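You operate a simulated robot arm through the tools that you are given. There is no shell and no other tool. Be economical: measure what you need, move in short steps, check, and stop when the job is done.

Carry out the task below with a simulated robot arm. There is one attempt and no reset: what you move stays moved.

TASK
Pull the white drawer open.
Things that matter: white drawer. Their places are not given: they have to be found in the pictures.

It is judged by the outcome, as a careful person would: the job done as asked, and still so three seconds after it is handed in. It fails if anything else is knocked over, pushed out of place, dropped, spilled or broken.

THE ROBOT
A 6-joint arm with a two-finger parallel gripper, fixed in place. Base frame: the origin is at the foot of the arm, x ahead of it, y to its left, z up. Lengths are in mm, angles in degrees, forces in N, time in s.
With the tool pointing down near the work surface it reaches from about 180 to 620 mm from the base axis. Its first joint turns from -66.0 to 66.0 degrees. Payload 2.7 kg.
Tool frame: the origin (TCP) lies between the finger pads and is the grasp point; the fingertips stand 23 mm ahead of it; z points along the fingers, y is the line along which they close. The gripper opens to 94 mm. The fingers are 38 mm wide and 10 mm thick; the gripper's body (54 by 96 mm) begins 39 mm behind the TCP.
Orientation is that of the tool frame in the base frame, as a unit quaternion [w, x, y, z]. With the fingers straight down and closing along the base's y, the tool's x points along the base's -x, its y along +y and its z along -z.

THE INTERFACE
- The arm moves only by the tool send_rows. Its argument "rows" is a list of rows, each a list of 7 numbers: the finger opening in cm, from 0 to 9.4, then the shift along the base's x, y, z in units of 20 mm (1.0 is 20 mm), then the turn, a rotation vector about the base's x, y, z in units of 5 degrees (1.0 is 5 degrees). In form: [[fingers, dx, dy, dz, ax, ay, az], ...]. A call has 1 to 12 rows; each row shifts and turns the commanded pose from where the row before left it. A call with a number of a shift or a turn outside -1 to 1 is refused whole. A row lasts 0.2 s, in which the tool goes at most 50 mm and 8.6 degrees; a call with a longer step from one row to the next is refused whole, and so is a gripper value outside its range. A pose out of reach is approached as far as the arm can. The call stops where the force on the tool passes 40 N (or 10 N more than at its start, if that is more) or the arm is blocked; 0.2 s more then pass. The fingers move at their own pace (about 45 mm/s each) and stop on an object; they squeeze with about 33 N. The grip force told is the motor's: it shows also when the fingers shut on nothing. Time passes only in rows, and 0.2 s behind the last, so rows that do not move let the fingers close. It gives the time, the measured TCP pose, the force on the tool (base axes), the opening and the grip force at its end, in the units of the frame above (readings bear some noise), and new pictures: "views" is both (left out), scene, wrist or none.
- Cameras (640 x 400 px; columns grow to the right, rows downward): "scene" is fixed at [62.2, -432.1, 1391.1]; the picture's right is [0.83, -0.55, 0.00], its down [-0.39, -0.58, -0.72] and it looks along [0.40, 0.60, -0.70] (base axes); focal length 329 px, centre (320, 200). "wrist" rides on the gripper at [-39, 0, -44] in the tool frame; the picture's right is [0.00, -1.00, 0.00], its down [0.97, 0.00, -0.24] and it looks along [0.24, 0.00, 0.97] (tool axes); focal length 218 px, centre (320, 200).
- point_at(camera, pixels): for up to 12 pixels [column, row] of the newest picture of that camera ("zoom" is the newest enlarged one), the place [x, y, z] in the base frame of the surface seen there, good to about 3 mm. No time passes.
- inspect(camera, box): a new picture of the part [left, top, right, bottom] of that camera's present view, enlarged. No time passes.
- sign_off(): hands the job in; it is judged then, once.

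Work in short steps. Measure before you move; look again where a grasp or a placing could have gone wrong, and mend it. You have 60 turns and 120 pictures in all, the two below and enlarged ones among them. Open the gripper and draw the arm clear of the work before you hand the job in, unless the task says otherwise; then end with one line.

The tools are called after "Call:" as name(argument=value, ...) on one line, values as JSON. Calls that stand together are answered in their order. send_rows: Moves the arm, as the interface text tells. Its arguments: {"type":"object","properties":{"rows":{"type":"array","items":{"type":"array","items":{"type":"number"}}},"views":{"type":"string","enum":["both","scene","wrist","none"]}},"required":["rows"]} The other tools are called the same way: point_at (camera, pixels) gives the place of the surface under pixels of a picture; inspect (camera, box) takes an enlarged picture of a part of a camera's view; sign_off () hands the job in.

At the start:

```text
time: 0.0
tcp_pos: [406.6, 129.7, 887.2]
tcp_rot: [0.0, 0.0, 1.0, 0.0]
ft_force: [-0.3, -0.1, -0.6]
grip_width: 93.9
grip_force: 0.0
```

scene: 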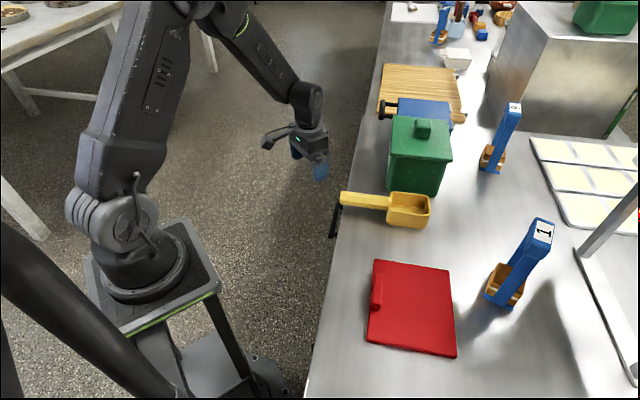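
wrist: 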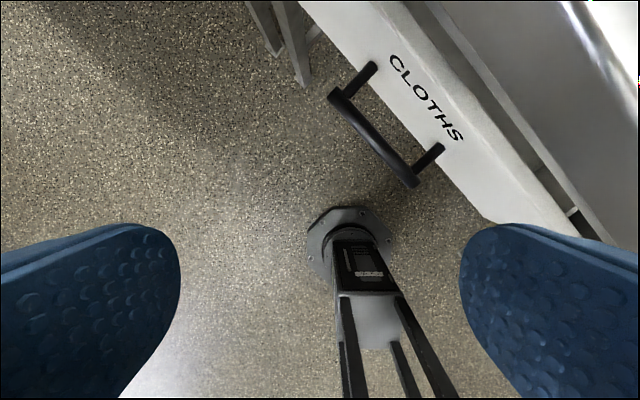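

The wrist view shows a white drawer front (CLOTHS) with a dark handle near (370,130). I measure it first.

Call:
point_at(camera="wrist", pixels=[[372, 68], [338, 97], [375, 140], [412, 182], [440, 150], [345, 20], [470, 160], [420, 50], [520, 130], [500, 215], [470, 40], [150, 100]])

Call:
point_at(camera="scene", pixels=[[334, 222], [338, 205], [340, 196], [388, 115], [381, 108], [350, 130], [310, 370], [375, 30], [322, 170]])

Call:
inspect(camera="wrist", box=[240, 0, 640, 250])

Call:
inspect(camera="scene", box=[240, 60, 480, 260])

```text
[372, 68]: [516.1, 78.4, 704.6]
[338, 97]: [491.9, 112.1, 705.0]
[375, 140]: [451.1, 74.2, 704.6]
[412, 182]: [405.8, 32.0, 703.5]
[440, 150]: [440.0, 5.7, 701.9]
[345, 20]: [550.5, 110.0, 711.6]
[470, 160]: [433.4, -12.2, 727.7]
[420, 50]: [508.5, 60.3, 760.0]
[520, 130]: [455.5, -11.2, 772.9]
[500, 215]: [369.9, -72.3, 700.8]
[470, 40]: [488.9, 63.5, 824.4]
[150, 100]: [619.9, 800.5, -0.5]
```

```text
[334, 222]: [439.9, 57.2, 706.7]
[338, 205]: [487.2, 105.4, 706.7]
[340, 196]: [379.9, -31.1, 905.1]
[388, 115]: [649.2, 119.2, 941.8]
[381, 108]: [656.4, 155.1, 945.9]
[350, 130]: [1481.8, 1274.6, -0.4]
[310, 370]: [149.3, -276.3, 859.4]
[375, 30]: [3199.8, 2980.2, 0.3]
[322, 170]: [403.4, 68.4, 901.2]
```

```text
1.60 times, centred on (440, 125) of wrist
```

zoom: 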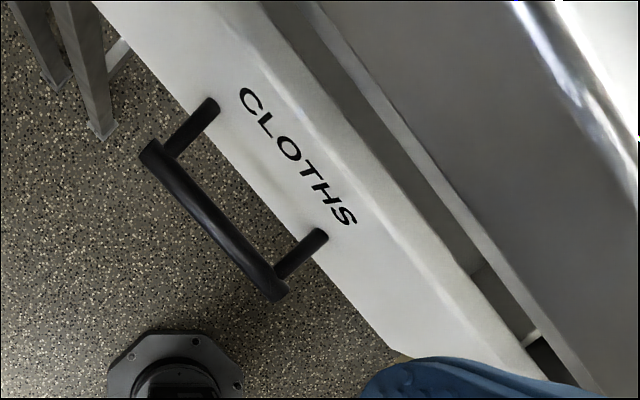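

```text
2.00 times, centred on (360, 160) of scene
```

zoom: 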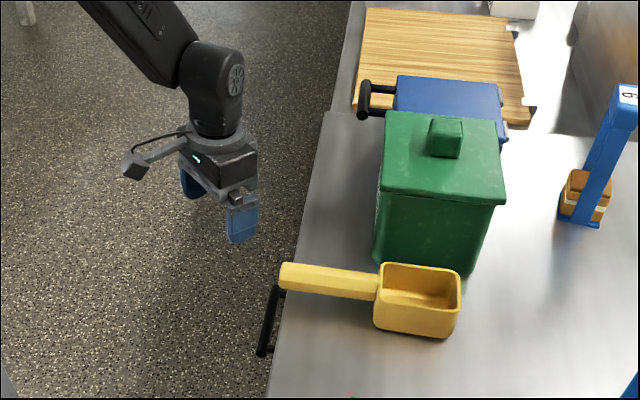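

The drawer handle bar runs from about (406,32) to (492,112) at z≈700. It stands about 42 mm off the front, whose outward normal is (-0.686, 0.727). I turn the tool by 43.35° so the fingers close along that normal, then tilt it so it approaches from outside.

Call:
send_rows(rows=[[5, 0, 0, 0, 0, 0, 0.963], [5, 0, 0, 0, 0, 0, 0.963], [5, 0, 0, 0, 0, 0, 0.963], [5, 0, 0, 0, 0, 0, 0.963], [5, 0, 0, 0, 0, 0, 0.963], [5, 0, 0, 0, 0, 0, 0.963], [5, 0, 0, 0, 0, 0, 0.963], [5, 0, 0, 0, 0, 0, 0.963], [5, 0, 0, 0, 0, 0, 0.963]], views="none")

Call:
send_rows(rows=[[4.5, 0, 0, 0, -0.727, -0.686, 0], [4.5, 0, 0, 0, -0.727, -0.686, 0], [4.5, 0, 0, 0, -0.727, -0.686, 0], [4.5, 0, 0, 0, -0.727, -0.686, 0], [4.5, 0, 0, 0, -0.727, -0.686, 0], [4.5, 0, 0, 0, -0.727, -0.686, 0], [4.5, 0, 0, 0, -0.727, -0.686, 0], [4.5, 0, 0, 0, -0.727, -0.686, 0], [4.5, 0, 0, 0, -0.727, -0.686, 0]])

```text
time: 2.0
tcp_pos: [407.8, 130.2, 886.8]
tcp_rot: [0.0, -0.369, 0.929, 0.001]
ft_force: [-0.2, 0.0, 1.0]
grip_width: 49.9
grip_force: 0.2
```

```text
time: 4.0
tcp_pos: [406.2, 129.4, 887.9]
tcp_rot: [0.141, -0.341, 0.859, -0.355]
ft_force: [1.1, 0.5, 0.5]
grip_width: 45.1
grip_force: 0.0
```

scene: 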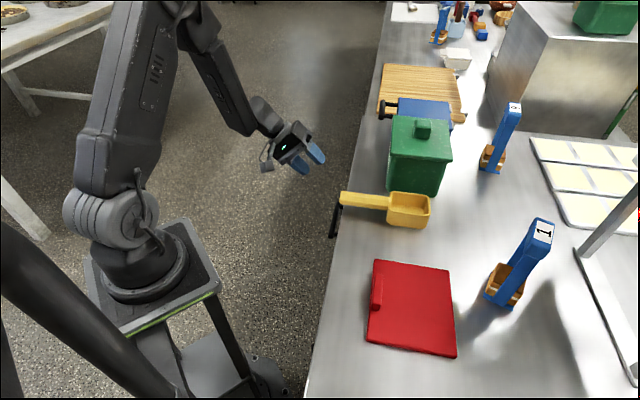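
wrist: 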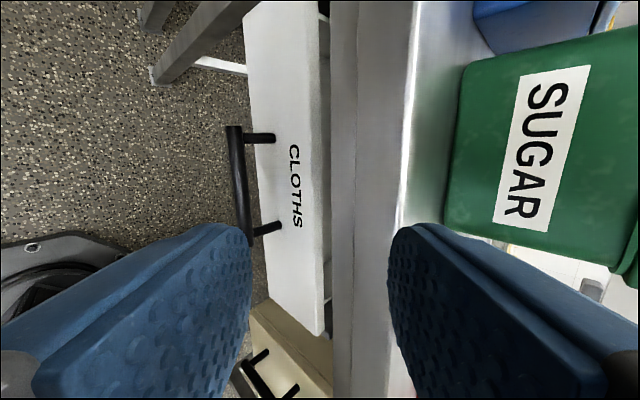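

The orientation is right and the handle bar looks vertical in the wrist picture. I descend to a pregrasp point about 90 mm back along the tool axis from the bar.

Call:
send_rows(rows=[[4.5, 0, -0.057, -0.907, 0, 0, 0], [4.5, 0, -0.057, -0.907, 0, 0, 0], [4.5, 0, -0.057, -0.907, 0, 0, 0], [4.5, 0, -0.057, -0.907, 0, 0, 0], [4.5, 0, -0.057, -0.907, 0, 0, 0], [4.5, 0, -0.057, -0.907, 0, 0, 0], [4.5, 0, -0.057, -0.907, 0, 0, 0]])

```text
time: 5.6
tcp_pos: [406.8, 121.3, 761.2]
tcp_rot: [0.141, -0.341, 0.859, -0.355]
ft_force: [1.1, 0.3, -0.7]
grip_width: 45.0
grip_force: 0.1
```

scene: 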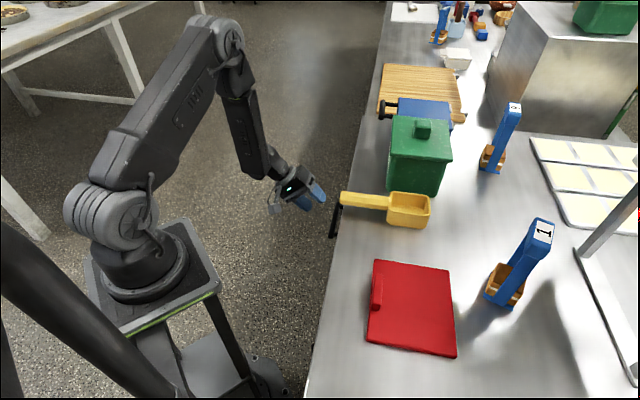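
wrist: 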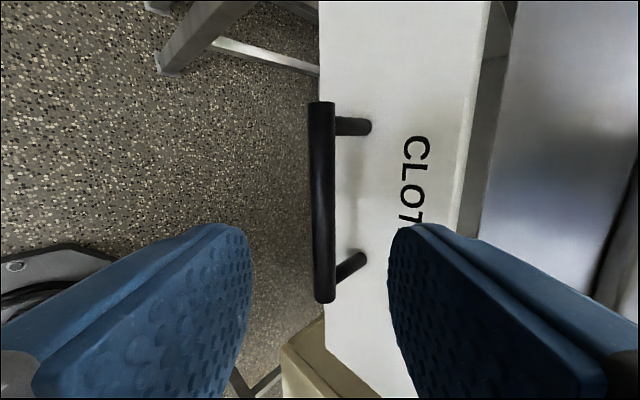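

The bar lies centred between the fingers at about column 322. I refine its position before advancing.

Call:
point_at(camera="wrist", pixels=[[322, 110], [322, 200], [325, 295], [313, 200], [332, 200], [372, 127], [366, 260], [380, 200]])

```text
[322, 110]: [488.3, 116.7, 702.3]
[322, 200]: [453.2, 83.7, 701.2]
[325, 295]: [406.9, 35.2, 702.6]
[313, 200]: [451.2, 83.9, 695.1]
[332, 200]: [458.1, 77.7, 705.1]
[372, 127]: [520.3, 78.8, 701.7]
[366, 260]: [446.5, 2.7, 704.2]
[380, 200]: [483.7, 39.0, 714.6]
```

The bar centre is at about n=-256, z=697. I narrow the fingers to 3 cm so the inner finger clears the drawer front, then advance along the tool axis.

Call:
send_rows(rows=[[3.0, 0, 0, 0, 0, 0, 0], [3.0, 0, 0, 0, 0, 0, 0], [3.0, 0.53, -0.563, -0.763, 0, 0, 0], [3.0, 0.53, -0.563, -0.763, 0, 0, 0], [3.0, 0.53, -0.563, -0.763, 0, 0, 0], [3.0, 0.53, -0.563, -0.763, 0, 0, 0]])

```text
time: 7.0
tcp_pos: [451.3, 76.2, 702.0]
tcp_rot: [0.142, -0.341, 0.859, -0.355]
ft_force: [0.4, 1.0, 0.4]
grip_width: 29.8
grip_force: 0.0
```

scene: 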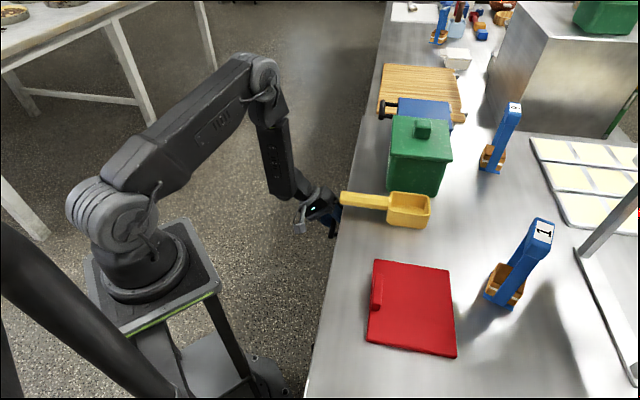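
wrist: 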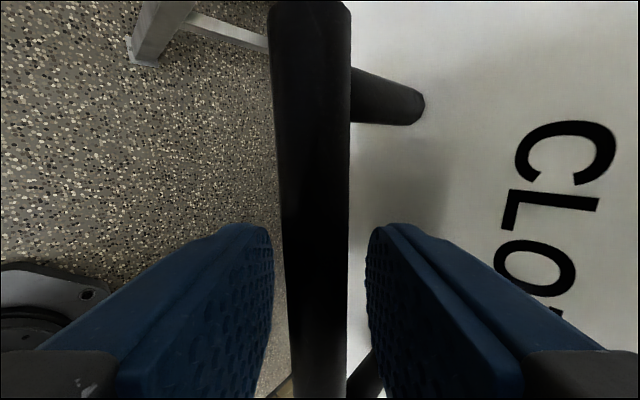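

The bar is between the fingers with no contact force. I close on it.

Call:
send_rows(rows=[[0.5, 0, 0, 0, 0, 0, 0], [0.5, 0, 0, 0, 0, 0, 0], [0.5, 0, 0, 0, 0, 0, 0], [0.5, 0, 0, 0, 0, 0, 0]], views="none")

```text
time: 8.0
tcp_pos: [449.9, 76.6, 701.1]
tcp_rot: [0.14, -0.343, 0.859, -0.354]
ft_force: [3.0, 1.4, -10.2]
grip_width: 15.8
grip_force: 45.3
```

The grip holds the bar at 15.8 mm. I pull outward along the normal, 60 mm first.

Call:
send_rows(rows=[[0.5, -0.343, 0.364, 0, 0, 0, 0], [0.5, -0.343, 0.364, 0, 0, 0, 0], [0.5, -0.343, 0.364, 0, 0, 0, 0], [0.5, -0.343, 0.364, 0, 0, 0, 0], [0.5, -0.343, 0.364, 0, 0, 0, 0], [0.5, -0.343, 0.364, 0, 0, 0, 0]])

```text
time: 9.4
tcp_pos: [405.9, 121.3, 700.2]
tcp_rot: [0.14, -0.34, 0.859, -0.357]
ft_force: [-13.6, -15.9, 17.7]
grip_width: 16.0
grip_force: 45.0
```

scene: 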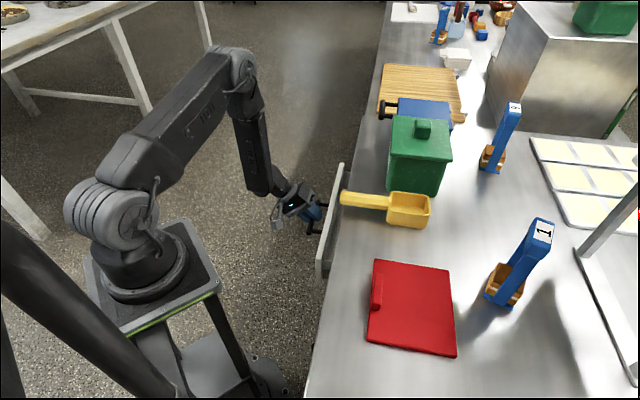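
wrist: 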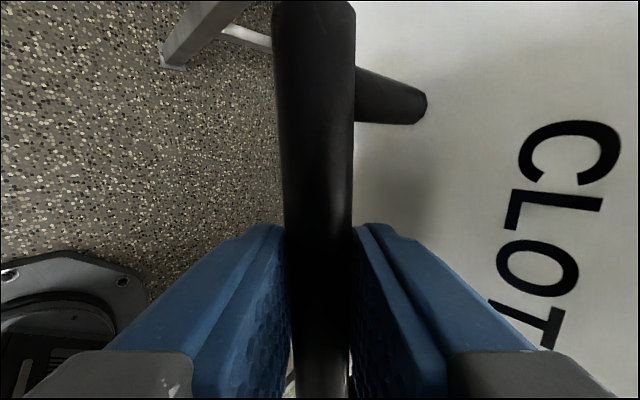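

The drawer is moving. The side force along -t and the upward force show my line is slightly off, so I bias the pull towards -t and a little up and continue.

Call:
send_rows(rows=[[0.5, -0.4, 0.33, 0.04, 0, 0, 0], [0.5, -0.38, 0.35, 0.03, 0, 0, 0], [0.5, -0.357, 0.355, 0, 0, 0, 0], [0.5, -0.357, 0.355, 0, 0, 0, 0], [0.5, -0.357, 0.355, 0, 0, 0, 0]], views="none")

```text
time: 10.6
tcp_pos: [370.8, 157.3, 700.4]
tcp_rot: [0.139, -0.343, 0.859, -0.354]
ft_force: [-4.8, -5.8, -13.6]
grip_width: 16.2
grip_force: 44.5
```

Lateral forces have dropped and the drawer is about 113 mm out. I keep pulling.

Call:
send_rows(rows=[[0.5, -0.365, 0.35, -0.02, 0, 0, 0], [0.5, -0.357, 0.355, 0, 0, 0, 0], [0.5, -0.357, 0.355, 0, 0, 0, 0], [0.5, -0.357, 0.355, 0, 0, 0, 0], [0.5, -0.357, 0.355, 0, 0, 0, 0], [0.5, -0.357, 0.355, 0, 0, 0, 0]])

```text
time: 12.0
tcp_pos: [327.7, 199.3, 700.5]
tcp_rot: [0.142, -0.343, 0.859, -0.353]
ft_force: [8.5, 7.9, -31.9]
grip_width: 16.6
grip_force: 45.3
```

scene: 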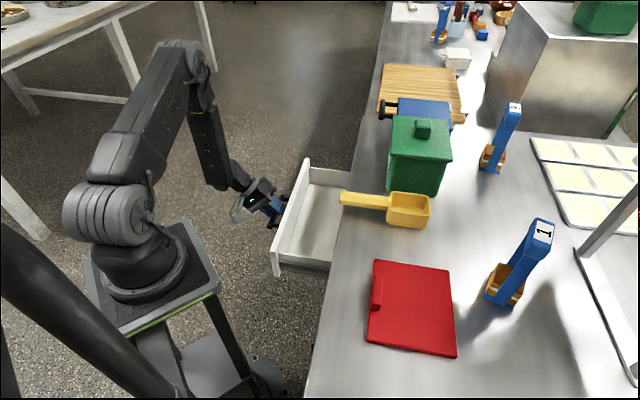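
wrist: 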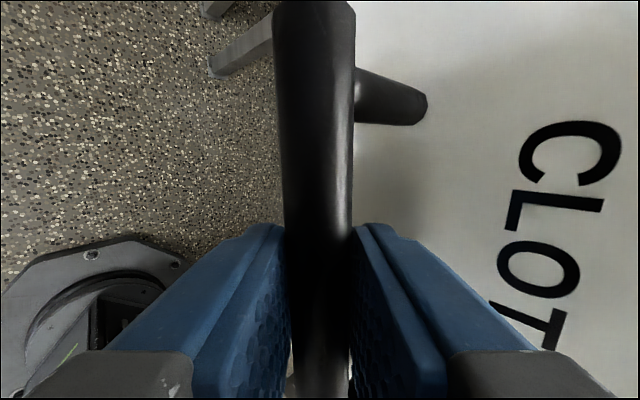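

The drawer is about 172 mm out with the tool being pressed down, so I lower slightly and try a bit further, looking for the end stop.

Call:
send_rows(rows=[[0.5, -0.37, 0.345, -0.1, 0, 0, 0], [0.5, -0.355, 0.36, -0.03, 0, 0, 0], [0.5, -0.353, 0.358, 0, 0, 0, 0], [0.5, -0.353, 0.358, 0, 0, 0, 0]])

```text
time: 13.0
tcp_pos: [299.6, 227.4, 700.2]
tcp_rot: [0.143, -0.34, 0.859, -0.356]
ft_force: [1.9, 0.0, 33.5]
grip_width: 16.4
grip_force: 45.3
```

scene: 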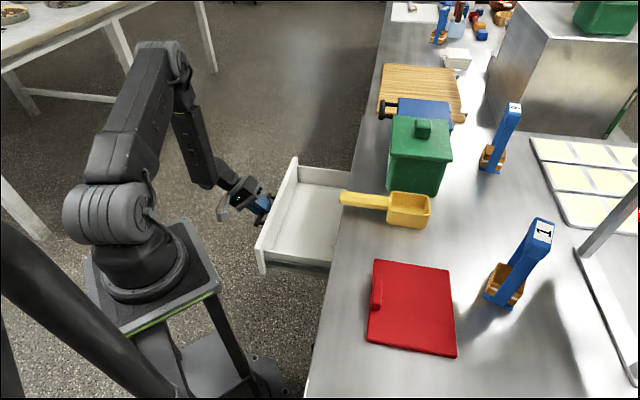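
wrist: 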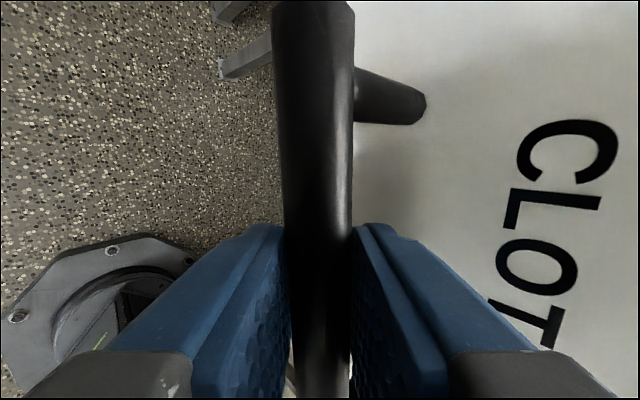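

The drawer is open about 212 mm, which is plainly open. I release the bar and back out along the tool axis.

Call:
send_rows(rows=[[3.0, 0, 0, 0.08, 0, 0, 0], [3.0, 0, 0, 0, 0, 0, 0], [3.0, 0, 0, 0, 0, 0, 0]], views="wrist")

Call:
send_rows(rows=[[3.0, -0.34, 0.36, 0.5, 0, 0, 0], [3.0, -0.34, 0.36, 0.5, 0, 0, 0], [3.0, -0.34, 0.36, 0.5, 0, 0, 0], [3.0, -0.34, 0.36, 0.5, 0, 0, 0], [3.0, -0.34, 0.36, 0.5, 0, 0, 0], [3.0, -0.34, 0.36, 0.5, 0, 0, 0], [3.0, -0.34, 0.36, 0.5, 0, 0, 0], [3.0, 0, 0, 0.8, 0, 0, 0], [3.0, 0, 0, 0.8, 0, 0, 0], [3.0, 0, 0, 0.8, 0, 0, 0]])

```text
time: 13.8
tcp_pos: [299.4, 227.1, 700.2]
tcp_rot: [0.142, -0.342, 0.859, -0.355]
ft_force: [0.4, 0.6, 0.5]
grip_width: 30.1
grip_force: 0.0
```

wrist: 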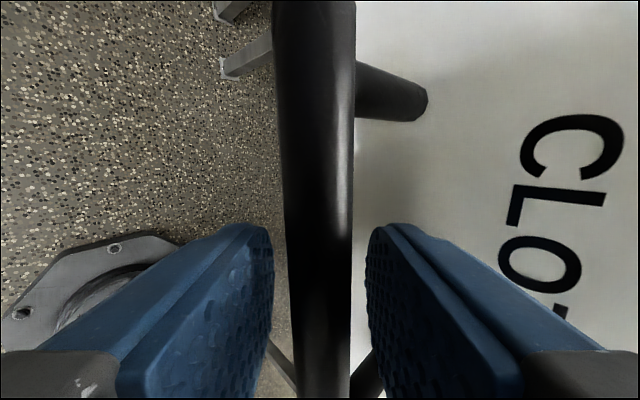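

```text
time: 16.0
tcp_pos: [282.8, 258.0, 815.9]
tcp_rot: [0.142, -0.342, 0.859, -0.354]
ft_force: [0.2, 0.1, 0.6]
grip_width: 30.0
grip_force: 0.1
out of reach, approached as far as the arm can: row 5, 6, 7
```

scene: 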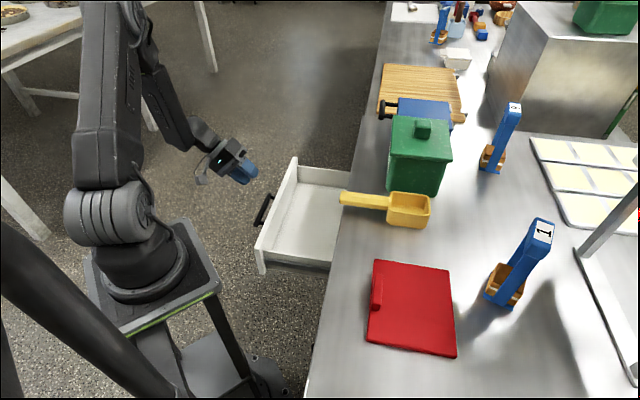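
wrist: 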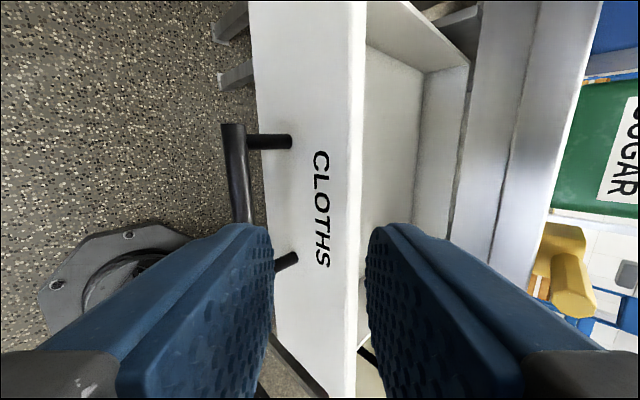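

The drawer stays open, the arm is clear, and nothing else has moved. I open the gripper fully, then hand in.

Call:
send_rows(rows=[[9, 0, 0, 0.3, 0, 0, 0], [9, 0, 0, 0.3, 0, 0, 0], [9, 0, 0, 0, 0, 0, 0], [9, 0, 0, 0, 0, 0, 0]], views="scene")

Call:
sign_off()

```text
time: 17.0
tcp_pos: [283.1, 256.2, 828.6]
tcp_rot: [0.142, -0.341, 0.859, -0.355]
ft_force: [-0.3, 0.5, -0.6]
grip_width: 89.7
grip_force: 0.1
```

scene: 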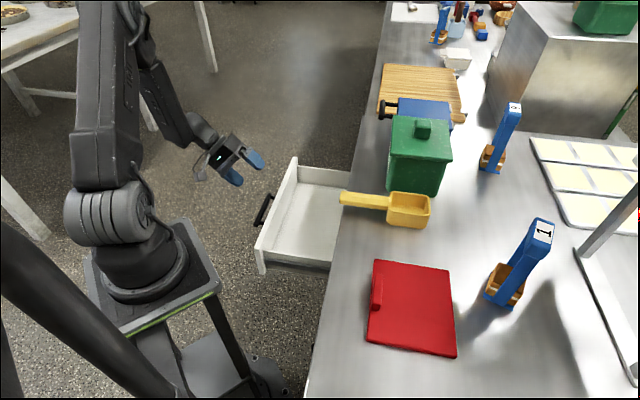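

```text
The job is handed in.
```

The white drawer is pulled open about 210 mm, the gripper is open and clear of it, and nothing else was moved.
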